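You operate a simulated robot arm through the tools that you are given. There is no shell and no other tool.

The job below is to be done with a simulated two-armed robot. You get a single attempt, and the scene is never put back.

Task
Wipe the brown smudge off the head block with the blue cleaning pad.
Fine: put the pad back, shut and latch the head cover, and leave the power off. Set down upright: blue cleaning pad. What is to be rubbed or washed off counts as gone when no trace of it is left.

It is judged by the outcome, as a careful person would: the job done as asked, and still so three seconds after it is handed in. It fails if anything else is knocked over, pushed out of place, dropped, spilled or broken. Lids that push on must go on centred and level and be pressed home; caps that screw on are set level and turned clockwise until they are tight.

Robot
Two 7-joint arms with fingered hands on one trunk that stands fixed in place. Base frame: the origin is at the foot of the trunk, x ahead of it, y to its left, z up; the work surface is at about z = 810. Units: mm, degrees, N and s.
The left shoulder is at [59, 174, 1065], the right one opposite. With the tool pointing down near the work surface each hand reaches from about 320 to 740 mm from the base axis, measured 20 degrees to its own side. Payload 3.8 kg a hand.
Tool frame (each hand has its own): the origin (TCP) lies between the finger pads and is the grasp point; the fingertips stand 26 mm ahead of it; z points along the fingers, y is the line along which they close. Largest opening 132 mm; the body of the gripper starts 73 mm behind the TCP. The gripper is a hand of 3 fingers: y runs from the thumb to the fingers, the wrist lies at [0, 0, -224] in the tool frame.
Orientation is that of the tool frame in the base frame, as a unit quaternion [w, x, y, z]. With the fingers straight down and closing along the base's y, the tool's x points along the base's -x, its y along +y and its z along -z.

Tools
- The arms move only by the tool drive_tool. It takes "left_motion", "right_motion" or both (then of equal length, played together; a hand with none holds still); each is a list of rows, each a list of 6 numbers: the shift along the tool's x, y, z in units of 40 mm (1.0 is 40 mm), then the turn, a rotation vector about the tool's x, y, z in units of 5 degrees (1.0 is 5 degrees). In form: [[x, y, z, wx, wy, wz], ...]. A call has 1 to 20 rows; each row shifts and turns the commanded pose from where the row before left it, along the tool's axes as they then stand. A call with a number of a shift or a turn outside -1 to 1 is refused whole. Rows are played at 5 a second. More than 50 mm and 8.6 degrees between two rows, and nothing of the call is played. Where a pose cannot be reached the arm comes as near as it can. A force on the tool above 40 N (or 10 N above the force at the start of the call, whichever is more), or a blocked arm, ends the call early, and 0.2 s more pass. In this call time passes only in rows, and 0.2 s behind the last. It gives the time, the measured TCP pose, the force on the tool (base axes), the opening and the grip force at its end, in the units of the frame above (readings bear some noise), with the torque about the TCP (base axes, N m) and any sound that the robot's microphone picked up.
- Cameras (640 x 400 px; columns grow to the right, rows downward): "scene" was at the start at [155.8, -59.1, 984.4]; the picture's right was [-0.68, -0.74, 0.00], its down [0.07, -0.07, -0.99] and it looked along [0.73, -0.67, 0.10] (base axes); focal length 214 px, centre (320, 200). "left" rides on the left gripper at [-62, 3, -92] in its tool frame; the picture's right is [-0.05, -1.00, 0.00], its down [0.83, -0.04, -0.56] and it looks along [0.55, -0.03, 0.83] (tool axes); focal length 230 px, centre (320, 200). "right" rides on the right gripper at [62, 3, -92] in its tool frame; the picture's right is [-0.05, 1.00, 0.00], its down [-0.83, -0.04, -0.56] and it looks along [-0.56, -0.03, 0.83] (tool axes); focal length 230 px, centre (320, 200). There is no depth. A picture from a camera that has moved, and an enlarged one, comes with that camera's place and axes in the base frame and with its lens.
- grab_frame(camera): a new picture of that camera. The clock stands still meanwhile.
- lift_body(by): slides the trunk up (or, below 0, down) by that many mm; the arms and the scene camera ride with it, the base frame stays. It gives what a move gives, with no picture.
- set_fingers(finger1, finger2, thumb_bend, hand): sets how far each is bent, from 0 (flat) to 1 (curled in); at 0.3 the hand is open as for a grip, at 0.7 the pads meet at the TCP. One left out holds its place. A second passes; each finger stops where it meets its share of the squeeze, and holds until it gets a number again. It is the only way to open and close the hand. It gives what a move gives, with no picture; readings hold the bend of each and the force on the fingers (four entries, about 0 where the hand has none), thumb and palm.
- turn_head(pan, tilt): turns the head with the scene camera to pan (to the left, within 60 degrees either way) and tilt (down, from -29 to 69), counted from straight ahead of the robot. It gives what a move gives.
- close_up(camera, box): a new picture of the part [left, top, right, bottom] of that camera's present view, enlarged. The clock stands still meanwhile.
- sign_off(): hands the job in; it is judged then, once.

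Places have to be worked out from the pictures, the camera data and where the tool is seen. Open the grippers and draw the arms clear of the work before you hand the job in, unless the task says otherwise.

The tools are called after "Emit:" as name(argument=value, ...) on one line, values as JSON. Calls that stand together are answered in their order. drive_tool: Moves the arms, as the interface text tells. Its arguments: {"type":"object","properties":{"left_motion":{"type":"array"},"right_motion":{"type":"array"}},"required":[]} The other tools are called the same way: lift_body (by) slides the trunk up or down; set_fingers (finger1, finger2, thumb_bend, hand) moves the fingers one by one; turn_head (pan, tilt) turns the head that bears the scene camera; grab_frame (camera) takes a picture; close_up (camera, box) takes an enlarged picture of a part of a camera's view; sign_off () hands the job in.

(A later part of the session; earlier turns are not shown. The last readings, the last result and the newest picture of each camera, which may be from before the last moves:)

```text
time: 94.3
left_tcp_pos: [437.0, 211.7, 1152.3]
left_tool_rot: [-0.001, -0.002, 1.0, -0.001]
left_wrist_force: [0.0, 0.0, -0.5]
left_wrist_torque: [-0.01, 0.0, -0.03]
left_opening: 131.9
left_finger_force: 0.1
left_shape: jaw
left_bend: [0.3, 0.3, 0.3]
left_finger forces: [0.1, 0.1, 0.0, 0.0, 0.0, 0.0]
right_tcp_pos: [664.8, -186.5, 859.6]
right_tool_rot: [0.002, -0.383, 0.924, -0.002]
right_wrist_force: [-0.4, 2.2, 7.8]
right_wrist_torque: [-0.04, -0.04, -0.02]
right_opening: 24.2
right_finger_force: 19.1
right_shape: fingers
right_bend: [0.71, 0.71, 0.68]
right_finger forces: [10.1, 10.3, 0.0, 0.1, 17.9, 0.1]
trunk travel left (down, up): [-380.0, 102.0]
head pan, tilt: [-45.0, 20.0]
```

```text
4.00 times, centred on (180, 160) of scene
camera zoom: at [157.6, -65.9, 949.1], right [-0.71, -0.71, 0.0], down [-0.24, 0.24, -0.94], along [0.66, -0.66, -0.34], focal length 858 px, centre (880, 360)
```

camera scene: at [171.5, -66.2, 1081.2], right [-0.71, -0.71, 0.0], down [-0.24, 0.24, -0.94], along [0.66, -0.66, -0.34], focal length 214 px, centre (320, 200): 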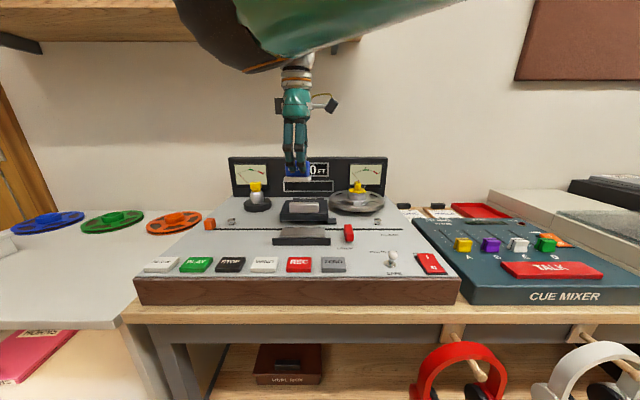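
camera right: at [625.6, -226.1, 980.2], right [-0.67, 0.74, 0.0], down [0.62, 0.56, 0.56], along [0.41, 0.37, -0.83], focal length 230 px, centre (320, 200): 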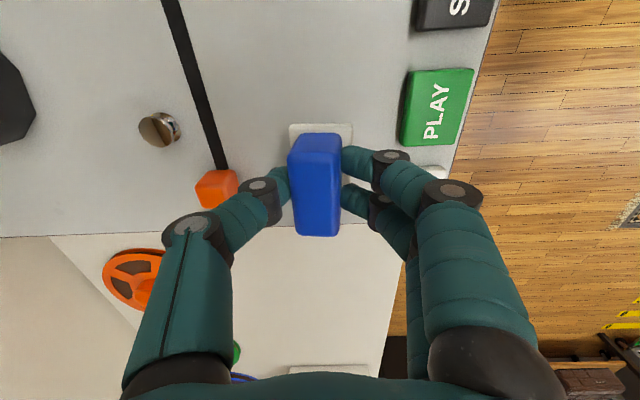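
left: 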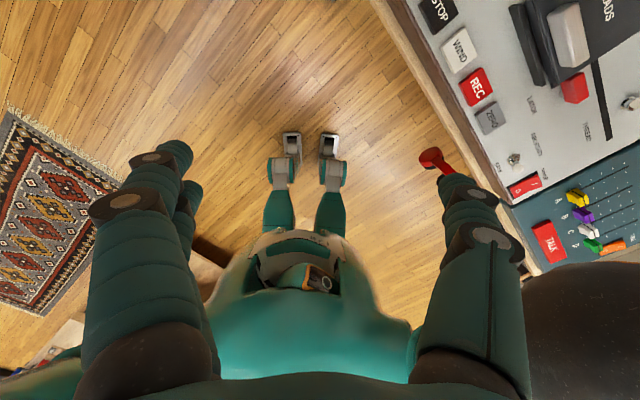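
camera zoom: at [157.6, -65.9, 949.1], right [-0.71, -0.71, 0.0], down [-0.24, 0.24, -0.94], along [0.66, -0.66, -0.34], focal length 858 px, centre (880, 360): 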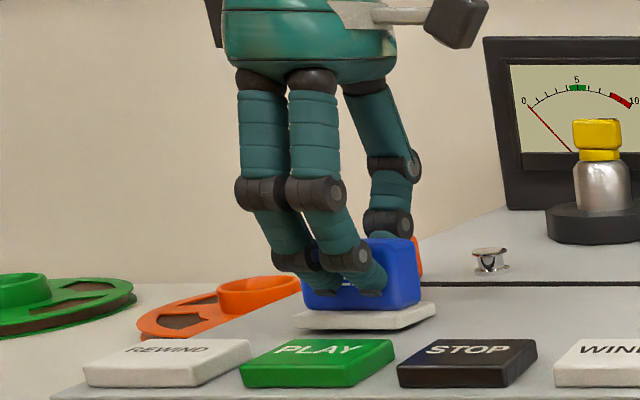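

The pad is back on its spot and bearing on the deck. I ease the pressure and open the hand gently.

Emit:
drive_tool(right_motion=[[0, 0, -0.025, 0, 0, 0]])

Emit:
set_fingers(hand="right", finger1=0.62, finger2=0.62, thumb_bend=0.59)

Emit:
set_fingers(hand="right", finger1=0.48, finger2=0.48, thumb_bend=0.53)

Emit:
close_up(camera="scene", box=[100, 110, 260, 210])

Emit:
close_up(camera="right", box=[160, 60, 480, 260])

```text
time: 94.7
left_tcp_pos: [435.4, 210.3, 1152.4]
left_tool_rot: [0.0, -0.001, 1.0, 0.0]
left_wrist_force: [0.4, -0.6, -0.6]
left_wrist_torque: [0.01, 0.0, 0.03]
left_opening: 132.0
left_finger_force: 0.1
left_shape: jaw
left_bend: [0.3, 0.3, 0.3]
left_finger forces: [0.0, 0.1, 0.0, 0.0, 0.1, 0.0]
right_tcp_pos: [663.4, -186.1, 858.4]
right_tool_rot: [0.001, -0.383, 0.924, -0.001]
right_wrist_force: [0.1, 1.6, 7.4]
right_wrist_torque: [-0.04, -0.09, 0.03]
right_opening: 24.1
right_finger_force: 19.1
right_shape: fingers
right_bend: [0.71, 0.71, 0.68]
right_finger forces: [9.8, 10.1, 0.1, 0.0, 18.1, 0.0]
trunk travel left (down, up): [-380.0, 102.0]
head pan, tilt: [-45.0, 20.0]
```

```text
time: 95.7
left_tcp_pos: [438.8, 210.2, 1152.4]
left_tool_rot: [0.0, -0.001, 1.0, -0.001]
left_wrist_force: [0.7, 0.0, 0.6]
left_wrist_torque: [-0.01, 0.02, -0.01]
left_opening: 131.9
left_finger_force: 0.1
left_shape: jaw
left_bend: [0.3, 0.3, 0.3]
left_finger forces: [0.1, 0.0, 0.0, 0.1, 0.1, 0.0]
right_tcp_pos: [665.5, -188.0, 858.1]
right_tool_rot: [0.001, -0.383, 0.924, -0.001]
right_wrist_force: [0.0, 0.2, 0.4]
right_wrist_torque: [-0.01, 0.01, -0.01]
right_opening: 32.8
right_finger_force: 0.1
right_shape: fingers
right_bend: [0.62, 0.62, 0.59]
right_finger forces: [0.1, 0.0, 0.1, 0.1, 0.1, 0.0]
trunk travel left (down, up): [-380.0, 102.0]
head pan, tilt: [-45.0, 20.0]
```

```text
time: 96.7
left_tcp_pos: [437.8, 210.1, 1152.1]
left_tool_rot: [0.0, -0.001, 1.0, 0.0]
left_wrist_force: [-0.3, -0.7, 0.2]
left_wrist_torque: [0.01, -0.01, -0.02]
left_opening: 131.9
left_finger_force: 0.0
left_shape: jaw
left_bend: [0.3, 0.3, 0.3]
left_finger forces: [0.1, 0.0, 0.1, 0.0, 0.0, 0.0]
right_tcp_pos: [666.2, -184.9, 857.8]
right_tool_rot: [0.0, -0.383, 0.924, -0.001]
right_wrist_force: [0.2, -0.3, 0.3]
right_wrist_torque: [-0.01, -0.02, -0.02]
right_opening: 65.3
right_finger_force: 0.0
right_shape: fingers
right_bend: [0.48, 0.48, 0.53]
right_finger forces: [0.0, 0.0, 0.1, 0.0, 0.0, 0.0]
trunk travel left (down, up): [-380.0, 102.0]
head pan, tilt: [-45.0, 20.0]
```

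```text
4.00 times, centred on (180, 160) of scene
camera zoom: at [158.2, -66.2, 948.8], right [-0.71, -0.71, 0.0], down [-0.24, 0.24, -0.94], along [0.66, -0.66, -0.34], focal length 858 px, centre (880, 360)
```

zoom: 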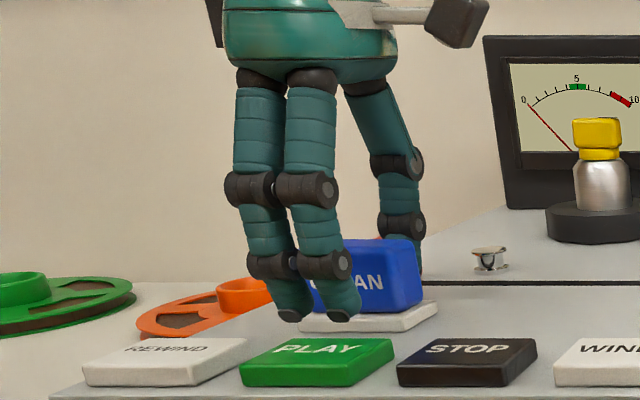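

```text
2.00 times, centred on (320, 160) of right
camera zoom: at [619.8, -228.1, 951.2], right [-0.67, 0.74, 0.0], down [0.62, 0.56, 0.56], along [0.41, 0.37, -0.83], focal length 460 px, centre (320, 280)
```

zoom: 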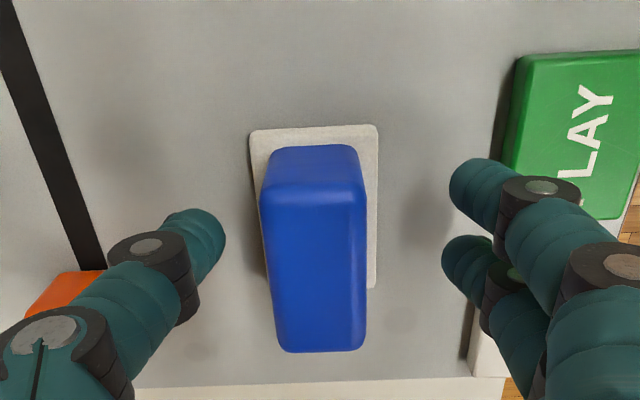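

The pad stands upright and flat at its place. I rise straight up.

Emit:
drive_tool(right_motion=[[0, 0, -0.3, 0, 0, 0], [0, 0, -0.8, 0, 0, 0], [0, 0, -0.9, 0, 0, 0]])

Emit:
close_up(camera="scene", box=[100, 110, 260, 210])

Emit:
grab_frame(camera="right")

```text
time: 97.5
left_tcp_pos: [437.1, 209.8, 1151.3]
left_tool_rot: [0.0, -0.001, 1.0, 0.001]
left_wrist_force: [0.4, -0.6, 0.4]
left_wrist_torque: [-0.01, -0.02, -0.03]
left_opening: 132.0
left_finger_force: 0.1
left_shape: jaw
left_bend: [0.3, 0.3, 0.3]
left_finger forces: [0.0, 0.0, 0.1, 0.1, 0.0, 0.0]
right_tcp_pos: [664.2, -185.1, 938.6]
right_tool_rot: [-0.001, -0.382, 0.924, -0.001]
right_wrist_force: [-0.4, 0.3, -0.7]
right_wrist_torque: [0.02, 0.02, 0.02]
right_opening: 65.5
right_finger_force: 0.1
right_shape: fingers
right_bend: [0.48, 0.48, 0.53]
right_finger forces: [0.0, 0.0, 0.0, 0.1, 0.0, 0.0]
trunk travel left (down, up): [-380.0, 102.0]
head pan, tilt: [-45.0, 20.0]
```

```text
4.00 times, centred on (180, 160) of scene
camera zoom: at [157.9, -66.1, 948.9], right [-0.71, -0.71, 0.0], down [-0.24, 0.24, -0.94], along [0.66, -0.66, -0.34], focal length 858 px, centre (880, 360)
```

zoom: 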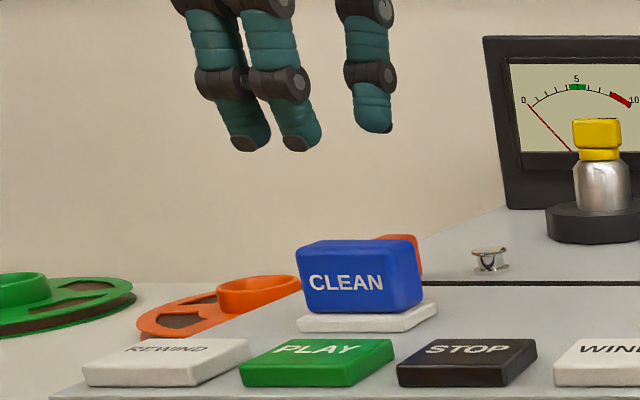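

```text
taken
camera right: at [619.5, -226.7, 1031.8], right [-0.67, 0.74, 0.0], down [0.62, 0.56, 0.55], along [0.41, 0.37, -0.83], focal length 230 px, centre (320, 200)
```

right: 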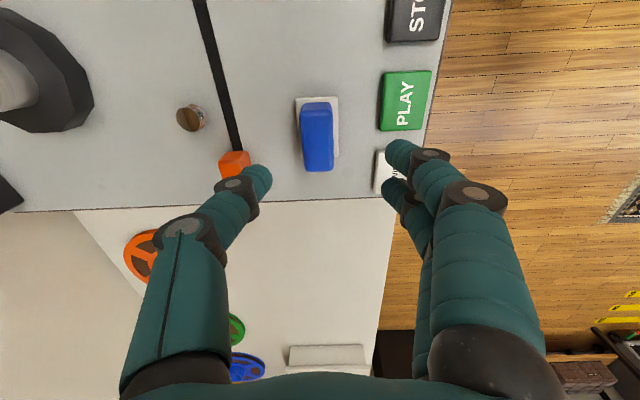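

The pad is within about 1 mm of its first place. Now I rotate the hand back 90° for the cover handle.

Emit:
drive_tool(right_motion=[[0, 0, 0, 0, 0, 1], [0, 0, 0, 0, 0, 1], [0, 0, 0, 0, 0, 1], [0, 0, 0, 0, 0, 1], [0, 0, 0, 0, 0, 1], [0, 0, 0, 0, 0, 1], [0, 0, 0, 0, 0, 1], [0, 0, 0, 0, 0, 1], [0, 0, 0, 0, 0, 1], [0, 0, 0, 0, 0, 1], [0, 0, 0, 0, 0, 1], [0, 0, 0, 0, 0, 1], [0, 0, 0, 0, 0, 1], [0, 0, 0, 0, 0, 1], [0, 0, 0, 0, 0, 1], [0, 0, 0, 0, 0, 1], [0, 0, 0, 0, 0, 1], [0, 0, 0, 0, 0, 1]])

Emit:
set_fingers(hand="right", finger1=0.4, finger2=0.4, thumb_bend=0.4)

Emit:
drive_tool(right_motion=[[-0.3, -0.9, -0.1, 0, 0, 0], [-0.3, -0.9, -0.1, 0, 0, 0], [-0.3, -0.9, -0.1, 0, 0, 0], [-0.3, -0.9, 0, 0, 0, 0], [-0.3, -0.95, 0, 0, 0, 0], [-0.3, -0.95, 0, 0, 0, 0]])

Emit:
grab_frame(camera="right")

```text
time: 101.3
left_tcp_pos: [438.8, 210.1, 1151.9]
left_tool_rot: [0.0, -0.001, 1.0, 0.0]
left_wrist_force: [0.2, 0.1, 0.2]
left_wrist_torque: [0.0, 0.0, -0.01]
left_opening: 132.0
left_finger_force: 0.0
left_shape: jaw
left_bend: [0.3, 0.3, 0.3]
left_finger forces: [0.0, 0.0, 0.0, 0.0, 0.1, 0.0]
right_tcp_pos: [664.5, -186.1, 937.8]
right_tool_rot: [0.001, 0.383, 0.924, 0.0]
right_wrist_force: [0.1, -1.1, 0.7]
right_wrist_torque: [-0.02, 0.01, 0.02]
right_opening: 65.7
right_finger_force: 0.1
right_shape: fingers
right_bend: [0.48, 0.48, 0.53]
right_finger forces: [0.1, 0.0, 0.0, 0.0, 0.0, 0.0]
trunk travel left (down, up): [-380.0, 102.0]
head pan, tilt: [-45.0, 20.0]
```

```text
time: 102.3
left_tcp_pos: [438.4, 209.9, 1151.3]
left_tool_rot: [0.0, 0.0, 1.0, 0.0]
left_wrist_force: [0.3, -2.0, 0.2]
left_wrist_torque: [-0.03, -0.01, -0.02]
left_opening: 131.8
left_finger_force: 0.1
left_shape: jaw
left_bend: [0.3, 0.3, 0.3]
left_finger forces: [0.0, 0.1, 0.0, 0.1, 0.0, 0.0]
right_tcp_pos: [664.6, -184.4, 938.7]
right_tool_rot: [0.001, 0.382, 0.924, 0.0]
right_wrist_force: [0.1, -0.1, 0.6]
right_wrist_torque: [-0.01, -0.01, -0.02]
right_opening: 100.9
right_finger_force: 0.0
right_shape: fingers
right_bend: [0.4, 0.4, 0.4]
right_finger forces: [0.1, 0.0, 0.1, 0.1, 0.0, 0.0]
trunk travel left (down, up): [-380.0, 102.0]
head pan, tilt: [-45.0, 20.0]
```

```text
time: 103.7
left_tcp_pos: [438.3, 210.3, 1151.4]
left_tool_rot: [0.0, 0.0, 1.0, 0.0]
left_wrist_force: [0.5, 0.3, -0.2]
left_wrist_torque: [0.02, 0.0, 0.05]
left_opening: 132.0
left_finger_force: 0.1
left_shape: jaw
left_bend: [0.3, 0.3, 0.3]
left_finger forces: [0.1, 0.1, 0.1, 0.1, 0.0, 0.0]
right_tcp_pos: [559.9, -393.1, 952.0]
right_tool_rot: [0.001, 0.383, 0.924, 0.0]
right_wrist_force: [0.3, -0.5, 0.6]
right_wrist_torque: [0.04, 0.0, -0.02]
right_opening: 101.2
right_finger_force: 0.1
right_shape: fingers
right_bend: [0.4, 0.4, 0.4]
right_finger forces: [0.0, 0.0, 0.0, 0.0, 0.0, 0.0]
trunk travel left (down, up): [-380.0, 102.0]
head pan, tilt: [-45.0, 20.0]
```

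```text
taken
camera right: at [518.9, -347.5, 1044.2], right [0.74, 0.67, 0.0], down [0.56, -0.62, 0.56], along [0.37, -0.41, -0.83], focal length 230 px, centre (320, 200)
```

right: 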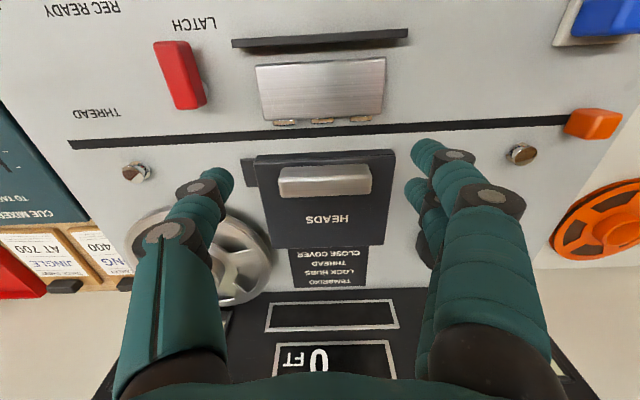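

The hand camera sees the block top directly; I enlarge it to check that no trace of the smudge is left.

Emit:
close_up(camera="right", box=[235, 25, 415, 137])

Emit:
close_up(camera="right", box=[240, 140, 420, 252])

```text
3.56 times, centred on (325, 81) of right
camera zoom: at [518.9, -347.5, 1044.2], right [0.74, 0.67, 0.0], down [0.56, -0.62, 0.56], along [0.37, -0.41, -0.83], focal length 818 px, centre (302, 623)
```

zoom: 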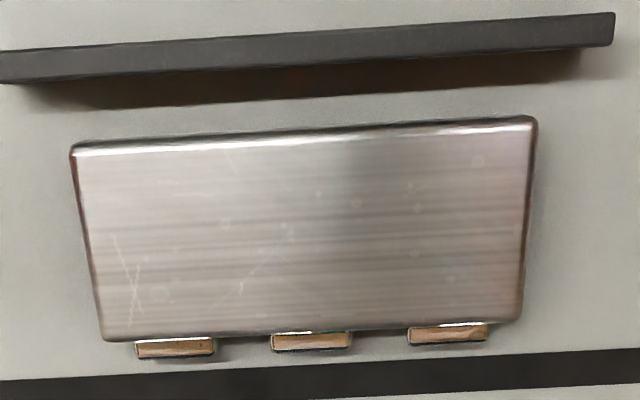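

```text
3.56 times, centred on (330, 196) of right
camera zoom: at [518.9, -347.5, 1044.2], right [0.74, 0.67, 0.0], down [0.56, -0.62, 0.56], along [0.37, -0.41, -0.83], focal length 818 px, centre (284, 214)
```

zoom: 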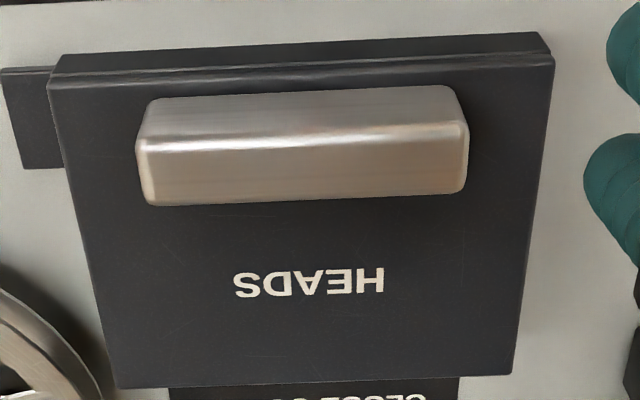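

The block is spotless. I move to the handle of the open cover (d≈547) and lower onto it.

Emit:
drive_tool(right_motion=[[-0.6, 0.02, 0, 0, 0, 0], [-0.42, 0.02, 0, 0, 0, 0], [0, 0, 0.7, 0, 0, 0], [0, 0, 0.6, 0, 0, 0]])

Emit:
close_up(camera="scene", box=[220, 90, 380, 190])

Emit:
close_up(camera="right", box=[160, 60, 480, 260])

```text
time: 104.7
left_tcp_pos: [437.8, 209.7, 1151.1]
left_tool_rot: [-0.001, -0.001, 1.0, -0.001]
left_wrist_force: [0.2, -1.4, -0.1]
left_wrist_torque: [-0.01, -0.02, 0.02]
left_opening: 131.9
left_finger_force: 0.1
left_shape: jaw
left_bend: [0.3, 0.3, 0.3]
left_finger forces: [0.0, 0.0, 0.0, 0.0, 0.1, 0.1]
right_tcp_pos: [590.6, -420.3, 899.1]
right_tool_rot: [0.001, 0.382, 0.924, -0.001]
right_wrist_force: [0.0, 0.6, 0.4]
right_wrist_torque: [0.05, 0.02, 0.0]
right_opening: 101.1
right_finger_force: 0.1
right_shape: fingers
right_bend: [0.4, 0.4, 0.4]
right_finger forces: [0.0, 0.0, 0.1, 0.0, 0.0, 0.0]
trunk travel left (down, up): [-380.0, 102.0]
head pan, tilt: [-45.0, 20.0]
```

```text
4.00 times, centred on (300, 140) of scene
camera zoom: at [158.2, -66.2, 948.8], right [-0.71, -0.71, 0.0], down [-0.24, 0.24, -0.94], along [0.66, -0.66, -0.34], focal length 858 px, centre (400, 440)
```

zoom: 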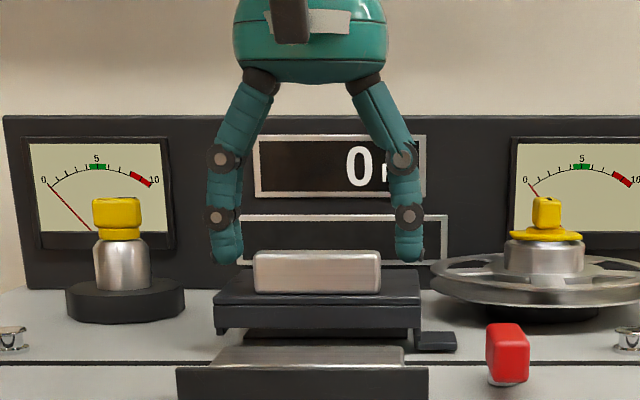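

```text
2.00 times, centred on (320, 160) of right
camera zoom: at [549.9, -375.2, 992.0], right [0.74, 0.67, 0.0], down [0.56, -0.62, 0.56], along [0.37, -0.41, -0.83], focal length 460 px, centre (320, 280)
```

zoom: 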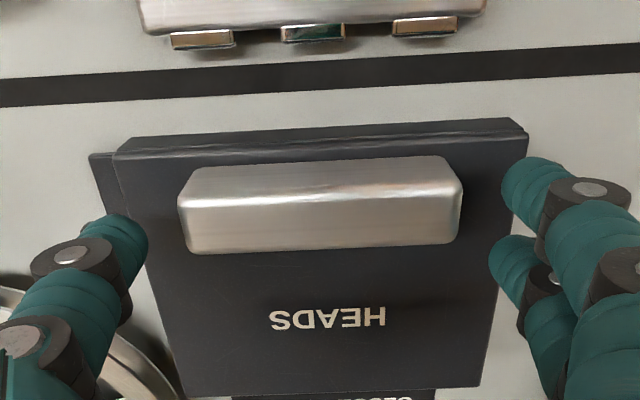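

Aligned. I lower 15 mm and close on the handle ends.

Emit:
drive_tool(right_motion=[[0, 0, 0.38, 0, 0, 0]])

Emit:
set_fingers(hand="right", finger1=0.65, finger2=0.65, thumb_bend=0.65)

Emit:
drive_tool(right_motion=[[0.25, 0, 0, 0, 0, 0], [0.25, 0, 0, 0, 0, 0], [0.25, 0, 0, 0, 0, 0], [0.25, 0, 0, 0, 0, 0]])

Emit:
close_up(camera="scene", box=[220, 90, 380, 190])

```text
time: 105.1
left_tcp_pos: [437.6, 210.6, 1151.1]
left_tool_rot: [0.0, -0.001, 1.0, 0.0]
left_wrist_force: [0.6, 0.3, 0.5]
left_wrist_torque: [-0.01, 0.02, -0.05]
left_opening: 131.7
left_finger_force: 0.1
left_shape: jaw
left_bend: [0.3, 0.3, 0.3]
left_finger forces: [0.0, 0.0, 0.0, 0.0, 0.0, 0.0]
right_tcp_pos: [590.4, -421.2, 883.8]
right_tool_rot: [0.0, 0.383, 0.924, -0.001]
right_wrist_force: [1.0, -0.1, -0.4]
right_wrist_torque: [0.01, 0.02, -0.01]
right_opening: 101.1
right_finger_force: 0.1
right_shape: fingers
right_bend: [0.4, 0.4, 0.4]
right_finger forces: [0.0, 0.0, 0.0, 0.1, 0.0, 0.0]
trunk travel left (down, up): [-380.0, 102.0]
head pan, tilt: [-45.0, 20.0]
```

```text
time: 106.1
left_tcp_pos: [438.4, 210.1, 1151.9]
left_tool_rot: [0.0, 0.0, 1.0, 0.0]
left_wrist_force: [0.1, 0.4, 0.6]
left_wrist_torque: [0.02, -0.04, 0.01]
left_opening: 131.8
left_finger_force: 0.0
left_shape: jaw
left_bend: [0.3, 0.3, 0.3]
left_finger forces: [0.1, 0.0, 0.0, 0.1, 0.1, 0.0]
right_tcp_pos: [590.4, -420.9, 883.8]
right_tool_rot: [0.0, 0.383, 0.924, 0.0]
right_wrist_force: [-0.9, -1.3, -2.4]
right_wrist_torque: [0.02, -0.06, -0.55]
right_opening: 77.2
right_finger_force: 21.9
right_shape: fingers
right_bend: [0.47, 0.56, 0.54]
right_finger forces: [11.3, 11.3, 0.0, 0.0, 19.9, 0.1]
trunk travel left (down, up): [-380.0, 102.0]
head pan, tilt: [-45.0, 20.0]
```

```text
time: 107.1
left_tcp_pos: [437.9, 209.9, 1151.8]
left_tool_rot: [0.0, -0.001, 1.0, 0.0]
left_wrist_force: [0.8, -0.2, 0.6]
left_wrist_torque: [-0.02, 0.0, 0.01]
left_opening: 131.9
left_finger_force: 0.1
left_shape: jaw
left_bend: [0.3, 0.3, 0.3]
left_finger forces: [0.0, 0.0, 0.0, 0.0, 0.0, 0.1]
right_tcp_pos: [562.1, -392.8, 883.2]
right_tool_rot: [0.001, 0.383, 0.924, -0.001]
right_wrist_force: [-1.5, -1.0, 0.0]
right_wrist_torque: [0.03, -0.06, -0.59]
right_opening: 77.1
right_finger_force: 20.8
right_shape: fingers
right_bend: [0.47, 0.56, 0.54]
right_finger forces: [11.0, 11.1, 0.0, 0.0, 19.6, 0.1]
trunk travel left (down, up): [-380.0, 102.0]
head pan, tilt: [-45.0, 20.0]
```

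```text
4.00 times, centred on (300, 140) of scene
camera zoom: at [158.1, -66.2, 948.8], right [-0.71, -0.71, 0.0], down [-0.24, 0.24, -0.94], along [0.66, -0.66, -0.34], focal length 858 px, centre (400, 440)
```

zoom: 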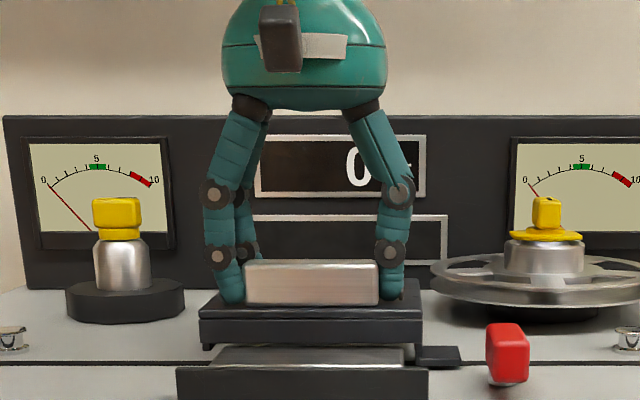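

The cover follows forward. I pull another 40 mm, then feel for the stop.

Emit:
drive_tool(right_motion=[[0.25, 0, 0, 0, 0, 0], [0.25, 0, 0, 0, 0, 0], [0.25, 0, 0, 0, 0, 0], [0.2, 0, 0, 0, 0, 0], [0.1, 0, 0, 0, 0, 0]])

Emit:
close_up(camera="scene", box=[255, 140, 360, 200])

Emit:
drive_tool(right_motion=[[0.1, 0, 0, 0, 0, 0]])

Emit:
drive_tool(right_motion=[[0.1, 0, 0, 0, 0, 0]])

Emit:
close_up(camera="scene", box=[255, 140, 360, 200])

```text
time: 108.3
left_tcp_pos: [437.8, 209.7, 1152.8]
left_tool_rot: [0.0, -0.001, 1.0, 0.0]
left_wrist_force: [0.2, -0.4, 0.0]
left_wrist_torque: [-0.02, -0.01, -0.01]
left_opening: 131.9
left_finger_force: 0.1
left_shape: jaw
left_bend: [0.3, 0.3, 0.3]
left_finger forces: [0.1, 0.1, 0.0, 0.0, 0.1, 0.0]
right_tcp_pos: [530.6, -363.5, 883.9]
right_tool_rot: [0.001, 0.383, 0.924, 0.0]
right_wrist_force: [-1.8, -0.5, -0.9]
right_wrist_torque: [0.03, -0.06, -0.56]
right_opening: 77.4
right_finger_force: 20.6
right_shape: fingers
right_bend: [0.47, 0.56, 0.54]
right_finger forces: [10.9, 10.3, 0.0, 0.0, 19.7, 0.1]
trunk travel left (down, up): [-380.0, 102.0]
head pan, tilt: [-45.0, 20.0]
```

```text
6.10 times, centred on (308, 170) of scene
camera zoom: at [158.1, -66.3, 948.8], right [-0.71, -0.71, 0.0], down [-0.24, 0.24, -0.94], along [0.66, -0.66, -0.34], focal length 1307 px, centre (396, 383)
```

zoom: 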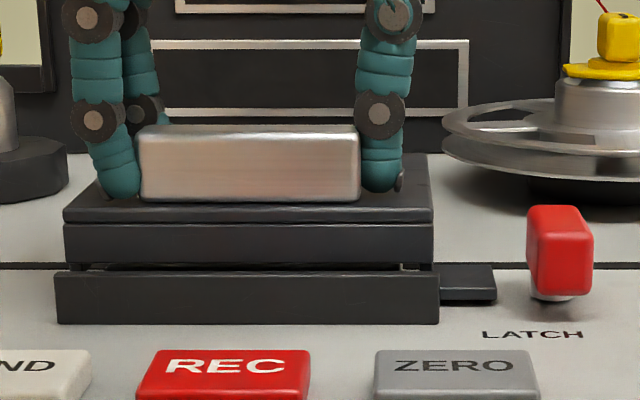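

```text
time: 108.7
left_tcp_pos: [437.9, 209.4, 1152.1]
left_tool_rot: [-0.001, -0.001, 1.0, -0.001]
left_wrist_force: [-0.9, -0.6, 0.1]
left_wrist_torque: [0.01, -0.02, 0.02]
left_opening: 131.7
left_finger_force: 0.2
left_shape: jaw
left_bend: [0.3, 0.3, 0.3]
left_finger forces: [0.1, 0.1, 0.0, 0.0, 0.0, 0.0]
right_tcp_pos: [529.5, -360.7, 884.3]
right_tool_rot: [0.002, 0.383, 0.924, -0.001]
right_wrist_force: [0.7, -4.0, 0.3]
right_wrist_torque: [0.01, -0.12, -0.58]
right_opening: 77.3
right_finger_force: 21.0
right_shape: fingers
right_bend: [0.47, 0.56, 0.54]
right_finger forces: [11.0, 12.0, 0.0, 0.0, 19.5, 0.1]
trunk travel left (down, up): [-380.0, 102.0]
head pan, tilt: [-45.0, 20.0]
```

```text
time: 109.1
left_tcp_pos: [439.6, 208.0, 1151.6]
left_tool_rot: [-0.001, -0.001, 1.0, 0.0]
left_wrist_force: [-0.8, 0.3, 0.6]
left_wrist_torque: [-0.01, 0.04, -0.01]
left_opening: 131.9
left_finger_force: 0.1
left_shape: jaw
left_bend: [0.3, 0.3, 0.3]
left_finger forces: [0.1, 0.0, 0.0, 0.0, 0.0, 0.1]
right_tcp_pos: [529.5, -360.6, 884.0]
right_tool_rot: [0.004, 0.383, 0.924, -0.002]
right_wrist_force: [16.5, -16.2, -0.7]
right_wrist_torque: [-0.26, -0.44, -0.77]
right_opening: 77.2
right_finger_force: 26.8
right_shape: fingers
right_bend: [0.47, 0.56, 0.54]
right_finger forces: [12.1, 22.9, 0.0, 0.0, 18.7, 0.0]
trunk travel left (down, up): [-380.0, 102.0]
head pan, tilt: [-45.0, 20.0]
```

```text
6.10 times, centred on (308, 170) of scene
camera zoom: at [159.6, -67.5, 948.5], right [-0.71, -0.71, 0.0], down [-0.24, 0.24, -0.94], along [0.66, -0.66, -0.34], focal length 1307 px, centre (396, 383)
```

zoom: 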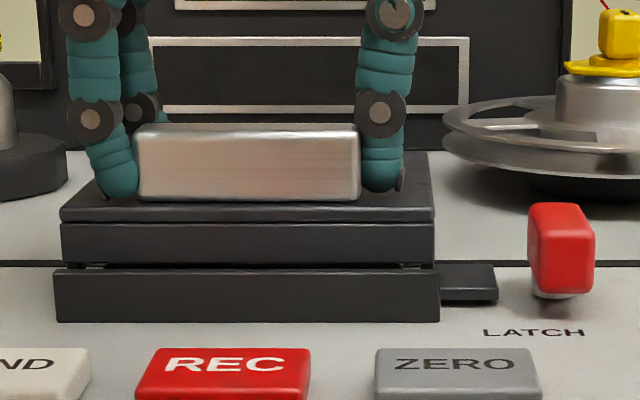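

The cover is back against its front stop (23 N pull, same place as at the start). I relax the pull, release, and rise.

Emit:
drive_tool(right_motion=[[-0.09, 0, 0, 0, 0, 0]])

Emit:
set_fingers(hand="right", finger1=0.38, finger2=0.38, thumb_bend=0.38)

Emit:
drive_tool(right_motion=[[0, 0, -0.4, 0, 0, 0], [0, 0, -0.9, 0, 0, 0]])

Emit:
close_up(camera="scene", box=[255, 150, 360, 200])

Emit:
grab_frame(camera="right")

```text
time: 109.5
left_tcp_pos: [438.2, 208.9, 1152.6]
left_tool_rot: [0.0, -0.001, 1.0, 0.0]
left_wrist_force: [-0.7, -0.8, 0.1]
left_wrist_torque: [-0.02, 0.0, -0.02]
left_opening: 131.9
left_finger_force: 0.0
left_shape: jaw
left_bend: [0.3, 0.3, 0.3]
left_finger forces: [0.1, 0.1, 0.0, 0.0, 0.0, 0.1]
right_tcp_pos: [529.7, -359.8, 884.0]
right_tool_rot: [0.001, 0.383, 0.924, -0.001]
right_wrist_force: [8.1, -10.2, 2.6]
right_wrist_torque: [-0.14, -0.28, -0.66]
right_opening: 77.3
right_finger_force: 24.4
right_shape: fingers
right_bend: [0.47, 0.57, 0.54]
right_finger forces: [11.5, 17.5, 0.1, 0.0, 19.7, 0.1]
trunk travel left (down, up): [-380.0, 102.0]
head pan, tilt: [-45.0, 20.0]
```

```text
time: 110.5
left_tcp_pos: [438.0, 211.1, 1151.5]
left_tool_rot: [-0.001, 0.0, 1.0, -0.001]
left_wrist_force: [0.2, -0.7, 0.0]
left_wrist_torque: [0.0, -0.02, 0.01]
left_opening: 131.9
left_finger_force: 0.0
left_shape: jaw
left_bend: [0.3, 0.3, 0.3]
left_finger forces: [0.1, 0.0, 0.0, 0.0, 0.0, 0.1]
right_tcp_pos: [529.5, -357.0, 883.2]
right_tool_rot: [-0.001, 0.38, 0.925, 0.002]
right_wrist_force: [0.2, 0.2, 0.4]
right_wrist_torque: [0.0, -0.02, -0.02]
right_opening: 107.8
right_finger_force: 0.1
right_shape: fingers
right_bend: [0.38, 0.38, 0.38]
right_finger forces: [0.1, 0.0, 0.0, 0.0, 0.0, 0.1]
trunk travel left (down, up): [-380.0, 102.0]
head pan, tilt: [-45.0, 20.0]
```

```text
time: 111.1
left_tcp_pos: [438.3, 210.5, 1151.8]
left_tool_rot: [0.0, -0.001, 1.0, 0.0]
left_wrist_force: [0.4, -0.8, 0.2]
left_wrist_torque: [0.0, 0.01, 0.01]
left_opening: 131.8
left_finger_force: 0.1
left_shape: jaw
left_bend: [0.3, 0.3, 0.3]
left_finger forces: [0.0, 0.0, 0.0, 0.0, 0.0, 0.0]
right_tcp_pos: [529.8, -359.6, 935.0]
right_tool_rot: [0.0, 0.383, 0.924, 0.0]
right_wrist_force: [-1.1, -0.3, 0.1]
right_wrist_torque: [-0.02, 0.01, 0.02]
right_opening: 107.9
right_finger_force: 0.0
right_shape: fingers
right_bend: [0.38, 0.38, 0.38]
right_finger forces: [0.1, 0.0, 0.0, 0.1, 0.0, 0.0]
trunk travel left (down, up): [-380.0, 102.0]
head pan, tilt: [-45.0, 20.0]
```

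```text
6.10 times, centred on (308, 175) of scene
camera zoom: at [158.0, -66.2, 948.9], right [-0.71, -0.71, 0.0], down [-0.24, 0.24, -0.94], along [0.66, -0.66, -0.34], focal length 1307 px, centre (396, 352)
```

zoom: 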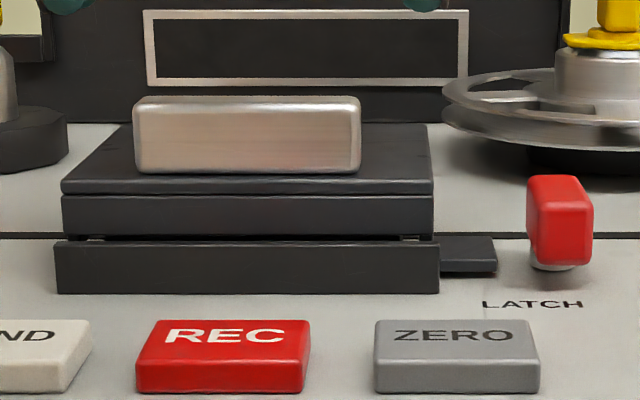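

```text
taken
camera right: at [488.4, -314.0, 1028.4], right [0.74, 0.67, 0.0], down [0.56, -0.62, 0.56], along [0.37, -0.41, -0.83], focal length 230 px, centre (320, 200)
```

right: 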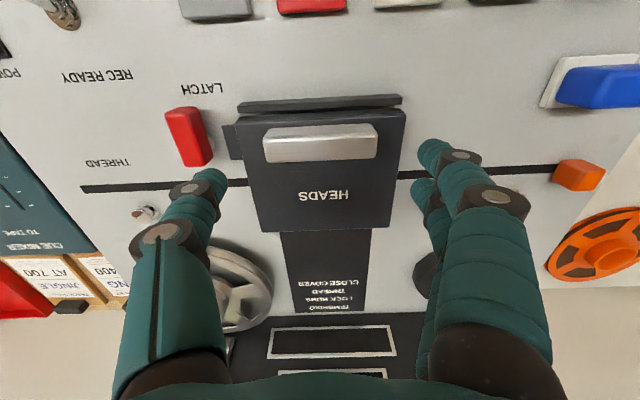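

The cover sits exactly as it first did. Now for the latch: I move over the button and rotate the hand to the yaw in which I released it.

Emit:
drive_tool(right_motion=[[0.052, -0.865, 0, 0, 0, 0], [0.052, -0.865, 0, 0, 0, 0], [0.052, -0.865, 0, 0, 0, 0], [0, 0, 0, 0, 0, -1], [0, 0, 0, 0, 0, -1], [0, 0, 0, 0, 0, -1], [0, 0, 0, 0, 0, -1], [0, 0, 0, 0, 0, -1], [0, 0, 0, 0, 0, -1], [0, 0, 0, 0, 0, -1], [0, 0, 0, 0, 0, -1], [0, 0, 0, 0, 0, -1], [0, 0, 0, 0, 0, -1], [0, 0, 0, 0, 0, -1], [0, 0, 0, 0, 0, -1], [0, 0, 0, 0, 0, -1], [0, 0, 0, 0, 0, -1], [0, 0, 0, 0, 0, -1], [0, 0, 0, 0, 0, -1], [0, 0, 0, 0, 0, -1]])

Emit:
drive_tool(right_motion=[[0, 0, 0, 0, 0, -1], [0, 0, 0, 0, 0, -1], [0, 0, 0, 0, 0, -1], [0, 0, 0, 0, 0, -1], [0, 0, 0, 0, 0, -1], [0, 0, 0, 0, 0, -1], [0, 0, 0, 0, 0, -1], [0, 0, 0, 0, 0, -1], [0, 0, 0, 0, 0, -1], [0, 0, 0, 0, 0, -1], [0, 0, 0, 0, 0, -1], [0, 0, 0, 0, 0, -1], [0, 0, 0, 0, 0, -1], [0, 0, 0, 0, 0, -1], [0, 0, 0, 0, 0, -1], [0, 0, 0, 0, 0, -1], [0, 0, 0, 0, 0, -1], [0, 0, 0, 0, 0, -1]])

Emit:
set_fingers(hand="right", finger1=0.54, finger2=0.54, thumb_bend=0.6)

Emit:
grab_frame(camera="right")

Emit:
close_up(camera="scene", box=[260, 100, 420, 200])

```text
time: 115.3
left_tcp_pos: [439.0, 209.7, 1151.4]
left_tool_rot: [-0.001, -0.001, 1.0, 0.0]
left_wrist_force: [-0.2, -0.2, 0.6]
left_wrist_torque: [-0.01, -0.03, 0.03]
left_opening: 131.9
left_finger_force: 0.0
left_shape: jaw
left_bend: [0.3, 0.3, 0.3]
left_finger forces: [0.1, 0.0, 0.0, 0.1, 0.0, 0.0]
right_tcp_pos: [451.3, -428.4, 934.8]
right_tool_rot: [0.0, -0.342, 0.94, -0.001]
right_wrist_force: [0.3, 0.4, -0.3]
right_wrist_torque: [0.02, -0.02, 0.01]
right_opening: 108.0
right_finger_force: 0.0
right_shape: fingers
right_bend: [0.38, 0.38, 0.38]
right_finger forces: [0.1, 0.1, 0.0, 0.0, 0.0, 0.1]
trunk travel left (down, up): [-380.0, 102.0]
head pan, tilt: [-45.0, 20.0]
```

```text
time: 119.1
left_tcp_pos: [438.5, 210.4, 1152.0]
left_tool_rot: [0.0, -0.001, 1.0, 0.0]
left_wrist_force: [-0.9, 0.9, 0.4]
left_wrist_torque: [0.04, -0.03, -0.02]
left_opening: 131.9
left_finger_force: 0.1
left_shape: jaw
left_bend: [0.3, 0.3, 0.3]
left_finger forces: [0.0, 0.0, 0.0, 0.0, 0.0, 0.0]
right_tcp_pos: [453.0, -428.9, 935.2]
right_tool_rot: [0.0, 0.907, -0.421, 0.001]
right_wrist_force: [0.0, 0.1, -0.2]
right_wrist_torque: [-0.01, -0.04, -0.01]
right_opening: 107.8
right_finger_force: 0.0
right_shape: fingers
right_bend: [0.38, 0.38, 0.38]
right_finger forces: [0.0, 0.1, 0.0, 0.0, 0.0, 0.1]
trunk travel left (down, up): [-380.0, 102.0]
head pan, tilt: [-45.0, 20.0]
```

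```text
time: 120.1
left_tcp_pos: [437.4, 210.1, 1152.1]
left_tool_rot: [0.0, -0.001, 1.0, 0.0]
left_wrist_force: [-1.3, -0.1, 0.7]
left_wrist_torque: [-0.02, 0.01, 0.0]
left_opening: 132.0
left_finger_force: 0.1
left_shape: jaw
left_bend: [0.3, 0.3, 0.3]
left_finger forces: [0.0, 0.1, 0.1, 0.0, 0.0, 0.0]
right_tcp_pos: [451.1, -429.5, 935.0]
right_tool_rot: [0.001, 0.906, -0.423, 0.0]
right_wrist_force: [-0.7, -0.3, -0.2]
right_wrist_torque: [-0.03, 0.01, 0.0]
right_opening: 45.3
right_finger_force: 0.0
right_shape: fingers
right_bend: [0.54, 0.54, 0.6]
right_finger forces: [0.0, 0.0, 0.0, 0.1, 0.0, 0.0]
trunk travel left (down, up): [-380.0, 102.0]
head pan, tilt: [-45.0, 20.0]
```

```text
taken
camera right: at [489.5, -477.7, 1028.5], right [-0.8, -0.6, 0.0], down [-0.5, 0.66, 0.55], along [-0.33, 0.44, -0.83], focal length 230 px, centre (320, 200)
```

right: 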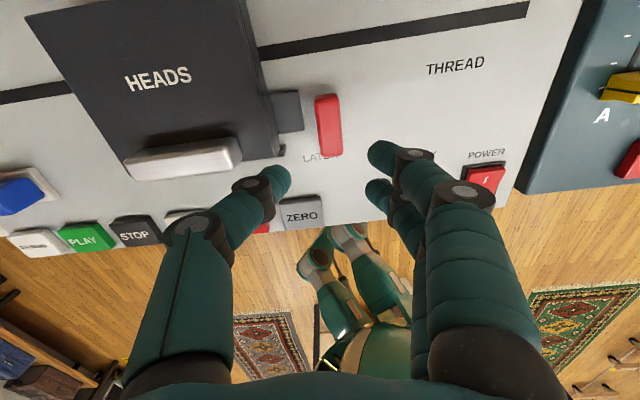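

```text
4.00 times, centred on (340, 150) of scene
camera zoom: at [158.2, -66.1, 948.8], right [-0.71, -0.71, 0.0], down [-0.24, 0.24, -0.94], along [0.66, -0.66, -0.34], focal length 858 px, centre (240, 400)
```

zoom: 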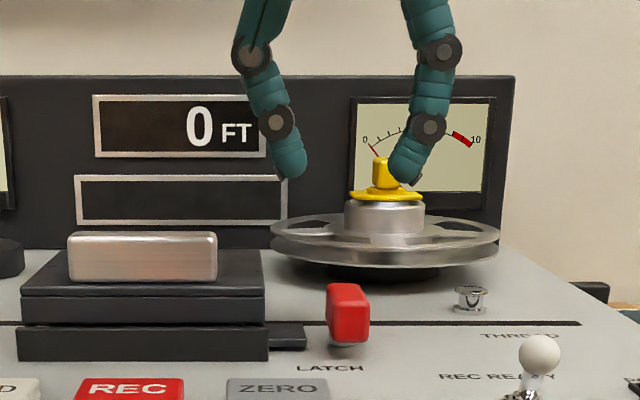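

The hand is over the button at the right yaw. I enlarge to check centring before lowering.

Emit:
close_up(camera="right", box=[240, 60, 400, 160])

```text
4.00 times, centred on (320, 110) of right
camera zoom: at [489.5, -477.7, 1028.5], right [-0.8, -0.6, 0.0], down [-0.5, 0.66, 0.55], along [-0.33, 0.44, -0.83], focal length 920 px, centre (320, 560)
```

zoom: 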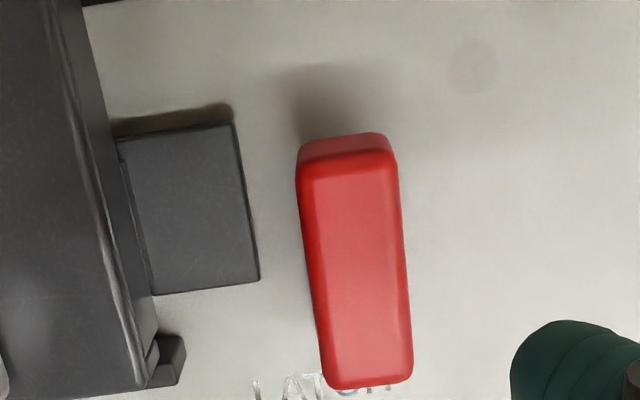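

The button stands at about 90°, roughly 7 mm right and 8 mm behind the hand axis. I correct the position and yaw and lower partway.

Emit:
drive_tool(right_motion=[[0.075, 0.15, 0, 0, 0, -0.9], [0, 0, 0.7, 0, 0, 0], [0, 0, 0.6, 0, 0, 0]])

Emit:
close_up(camera="right", box=[200, 60, 440, 210])

Emit:
close_up(camera="scene", box=[260, 100, 420, 200])

```text
time: 120.9
left_tcp_pos: [437.7, 210.4, 1151.9]
left_tool_rot: [0.0, -0.001, 1.0, -0.001]
left_wrist_force: [0.8, 0.7, 0.8]
left_wrist_torque: [0.02, -0.06, 0.01]
left_opening: 131.9
left_finger_force: 0.1
left_shape: jaw
left_bend: [0.3, 0.3, 0.3]
left_finger forces: [0.0, 0.0, 0.0, 0.1, 0.0, 0.0]
right_tcp_pos: [449.1, -433.8, 882.6]
right_tool_rot: [0.0, 0.923, -0.386, 0.0]
right_wrist_force: [0.2, -0.9, -1.2]
right_wrist_torque: [-0.01, 0.01, -0.01]
right_opening: 45.3
right_finger_force: 0.1
right_shape: fingers
right_bend: [0.54, 0.54, 0.6]
right_finger forces: [0.0, 0.1, 0.1, 0.0, 0.0, 0.0]
trunk travel left (down, up): [-380.0, 102.0]
head pan, tilt: [-45.0, 20.0]
```

```text
2.67 times, centred on (320, 135) of right
camera zoom: at [490.3, -480.6, 976.0], right [-0.75, -0.66, 0.0], down [-0.55, 0.62, 0.55], along [-0.37, 0.41, -0.83], focal length 614 px, centre (320, 373)
```

zoom: 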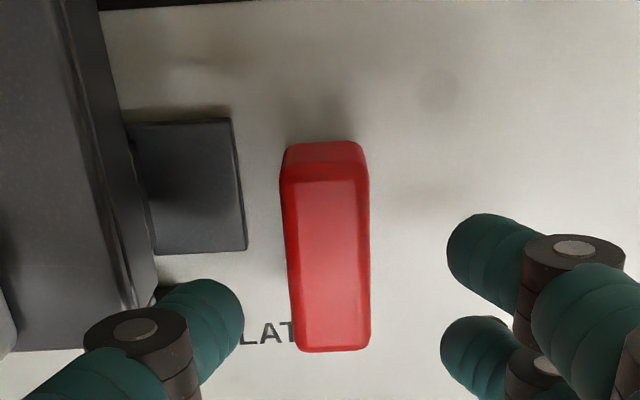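

```text
4.00 times, centred on (340, 150) of scene
camera zoom: at [158.2, -66.3, 948.8], right [-0.71, -0.71, 0.0], down [-0.24, 0.24, -0.94], along [0.66, -0.66, -0.34], focal length 858 px, centre (240, 400)
```

zoom: 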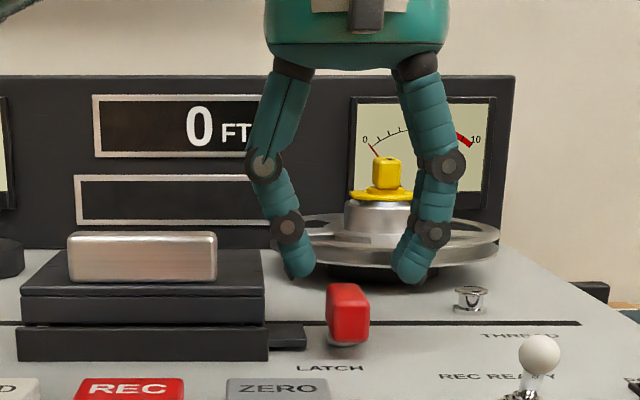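

Well centred. I lower 25 mm to knob height and close on it.

Emit:
drive_tool(right_motion=[[0, 0, 0.4, 0, 0, 0], [0, 0, 0.22, 0, 0, 0]])

Emit:
set_fingers(hand="right", finger1=0.7, finger2=0.7, thumb_bend=0.7)

Emit:
close_up(camera="right", box=[200, 60, 440, 210])

Emit:
close_up(camera="scene", box=[260, 100, 420, 200])

```text
time: 121.5
left_tcp_pos: [438.4, 209.5, 1152.7]
left_tool_rot: [-0.001, -0.001, 1.0, 0.001]
left_wrist_force: [0.7, 0.1, -0.8]
left_wrist_torque: [-0.01, 0.01, -0.01]
left_opening: 131.9
left_finger_force: 0.0
left_shape: jaw
left_bend: [0.3, 0.3, 0.3]
left_finger forces: [0.0, 0.0, 0.1, 0.0, 0.0, 0.0]
right_tcp_pos: [446.8, -434.8, 858.5]
right_tool_rot: [0.0, 0.922, -0.387, 0.001]
right_wrist_force: [0.2, -0.1, 0.3]
right_wrist_torque: [0.02, 0.01, -0.02]
right_opening: 45.3
right_finger_force: 0.1
right_shape: fingers
right_bend: [0.54, 0.54, 0.6]
right_finger forces: [0.1, 0.0, 0.1, 0.0, 0.0, 0.0]
trunk travel left (down, up): [-380.0, 102.0]
head pan, tilt: [-45.0, 20.0]
```

```text
time: 122.5
left_tcp_pos: [438.2, 209.1, 1152.5]
left_tool_rot: [0.0, -0.001, 1.0, 0.0]
left_wrist_force: [0.0, 0.2, 0.1]
left_wrist_torque: [0.01, 0.0, 0.04]
left_opening: 132.0
left_finger_force: 0.0
left_shape: jaw
left_bend: [0.3, 0.3, 0.3]
left_finger forces: [0.0, 0.0, 0.0, 0.1, 0.0, 0.1]
right_tcp_pos: [449.9, -434.2, 858.9]
right_tool_rot: [0.0, 0.922, -0.387, 0.0]
right_wrist_force: [-2.9, -0.9, -4.6]
right_wrist_torque: [0.0, 0.04, -0.03]
right_opening: 19.8
right_finger_force: 7.0
right_shape: fingers
right_bend: [0.64, 0.64, 0.68]
right_finger forces: [4.5, 4.1, 0.1, 0.0, 5.5, 0.0]
trunk travel left (down, up): [-380.0, 102.0]
head pan, tilt: [-45.0, 20.0]
```

```text
2.67 times, centred on (320, 135) of right
camera zoom: at [490.1, -481.1, 950.9], right [-0.75, -0.66, 0.0], down [-0.55, 0.62, 0.55], along [-0.37, 0.41, -0.83], focal length 614 px, centre (320, 373)
```

zoom: 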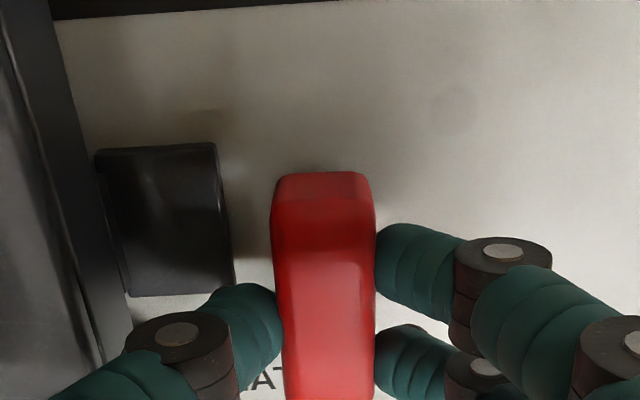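

```text
4.00 times, centred on (340, 150) of scene
camera zoom: at [158.2, -66.4, 948.8], right [-0.71, -0.71, 0.0], down [-0.24, 0.24, -0.94], along [0.66, -0.66, -0.34], focal length 858 px, centre (240, 400)
```

zoom: 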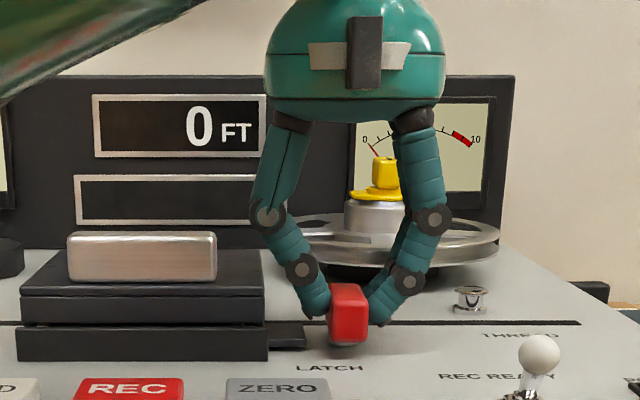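

The knob is held. I turn it clockwise about its post by 45° and check.

Emit:
drive_tool(right_motion=[[0.001, -0.024, 0, 0, 0, 1], [0.001, -0.024, 0, 0, 0, 1], [0.001, -0.024, 0, 0, 0, 1], [0.001, -0.024, 0, 0, 0, 1], [0.001, -0.024, 0, 0, 0, 1], [0.001, -0.024, 0, 0, 0, 1], [0.001, -0.024, 0, 0, 0, 1], [0.001, -0.024, 0, 0, 0, 1], [0.001, -0.024, 0, 0, 0, 1]])

Emit:
close_up(camera="right", box=[200, 80, 440, 230])

Emit:
close_up(camera="scene", box=[260, 100, 420, 200])

```text
time: 124.5
left_tcp_pos: [437.6, 208.7, 1151.3]
left_tool_rot: [0.0, -0.001, 1.0, 0.001]
left_wrist_force: [-0.7, -0.7, -0.2]
left_wrist_torque: [-0.03, 0.02, -0.01]
left_opening: 131.8
left_finger_force: 0.2
left_shape: jaw
left_bend: [0.3, 0.3, 0.3]
left_finger forces: [0.0, 0.0, 0.0, 0.0, 0.0, 0.0]
right_tcp_pos: [457.4, -432.0, 858.5]
right_tool_rot: [0.0, -0.704, 0.711, -0.001]
right_wrist_force: [1.1, -0.7, -3.8]
right_wrist_torque: [-0.05, -0.06, 0.06]
right_opening: 19.5
right_finger_force: 7.3
right_shape: fingers
right_bend: [0.65, 0.65, 0.68]
right_finger forces: [3.0, 3.3, 0.0, 0.0, 7.6, 0.0]
trunk travel left (down, up): [-380.0, 102.0]
head pan, tilt: [-45.0, 20.0]
```

```text
2.67 times, centred on (320, 155) of right
camera zoom: at [453.9, -493.2, 951.1], right [-1.0, 0.06, 0.0], down [0.05, 0.83, 0.55], along [0.03, 0.55, -0.83], focal length 614 px, centre (320, 320)
```

zoom: 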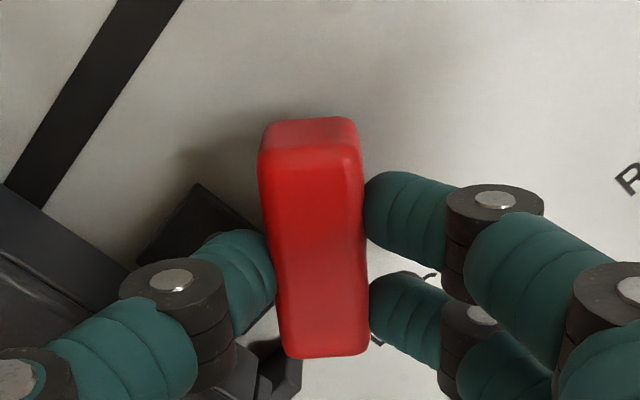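

```text
4.00 times, centred on (340, 150) of scene
camera zoom: at [158.5, -66.4, 948.8], right [-0.71, -0.71, 0.0], down [-0.24, 0.24, -0.94], along [0.66, -0.66, -0.34], focal length 858 px, centre (240, 400)
```

zoom: 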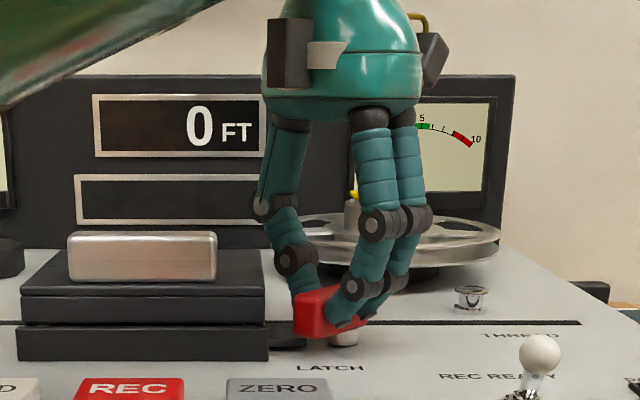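

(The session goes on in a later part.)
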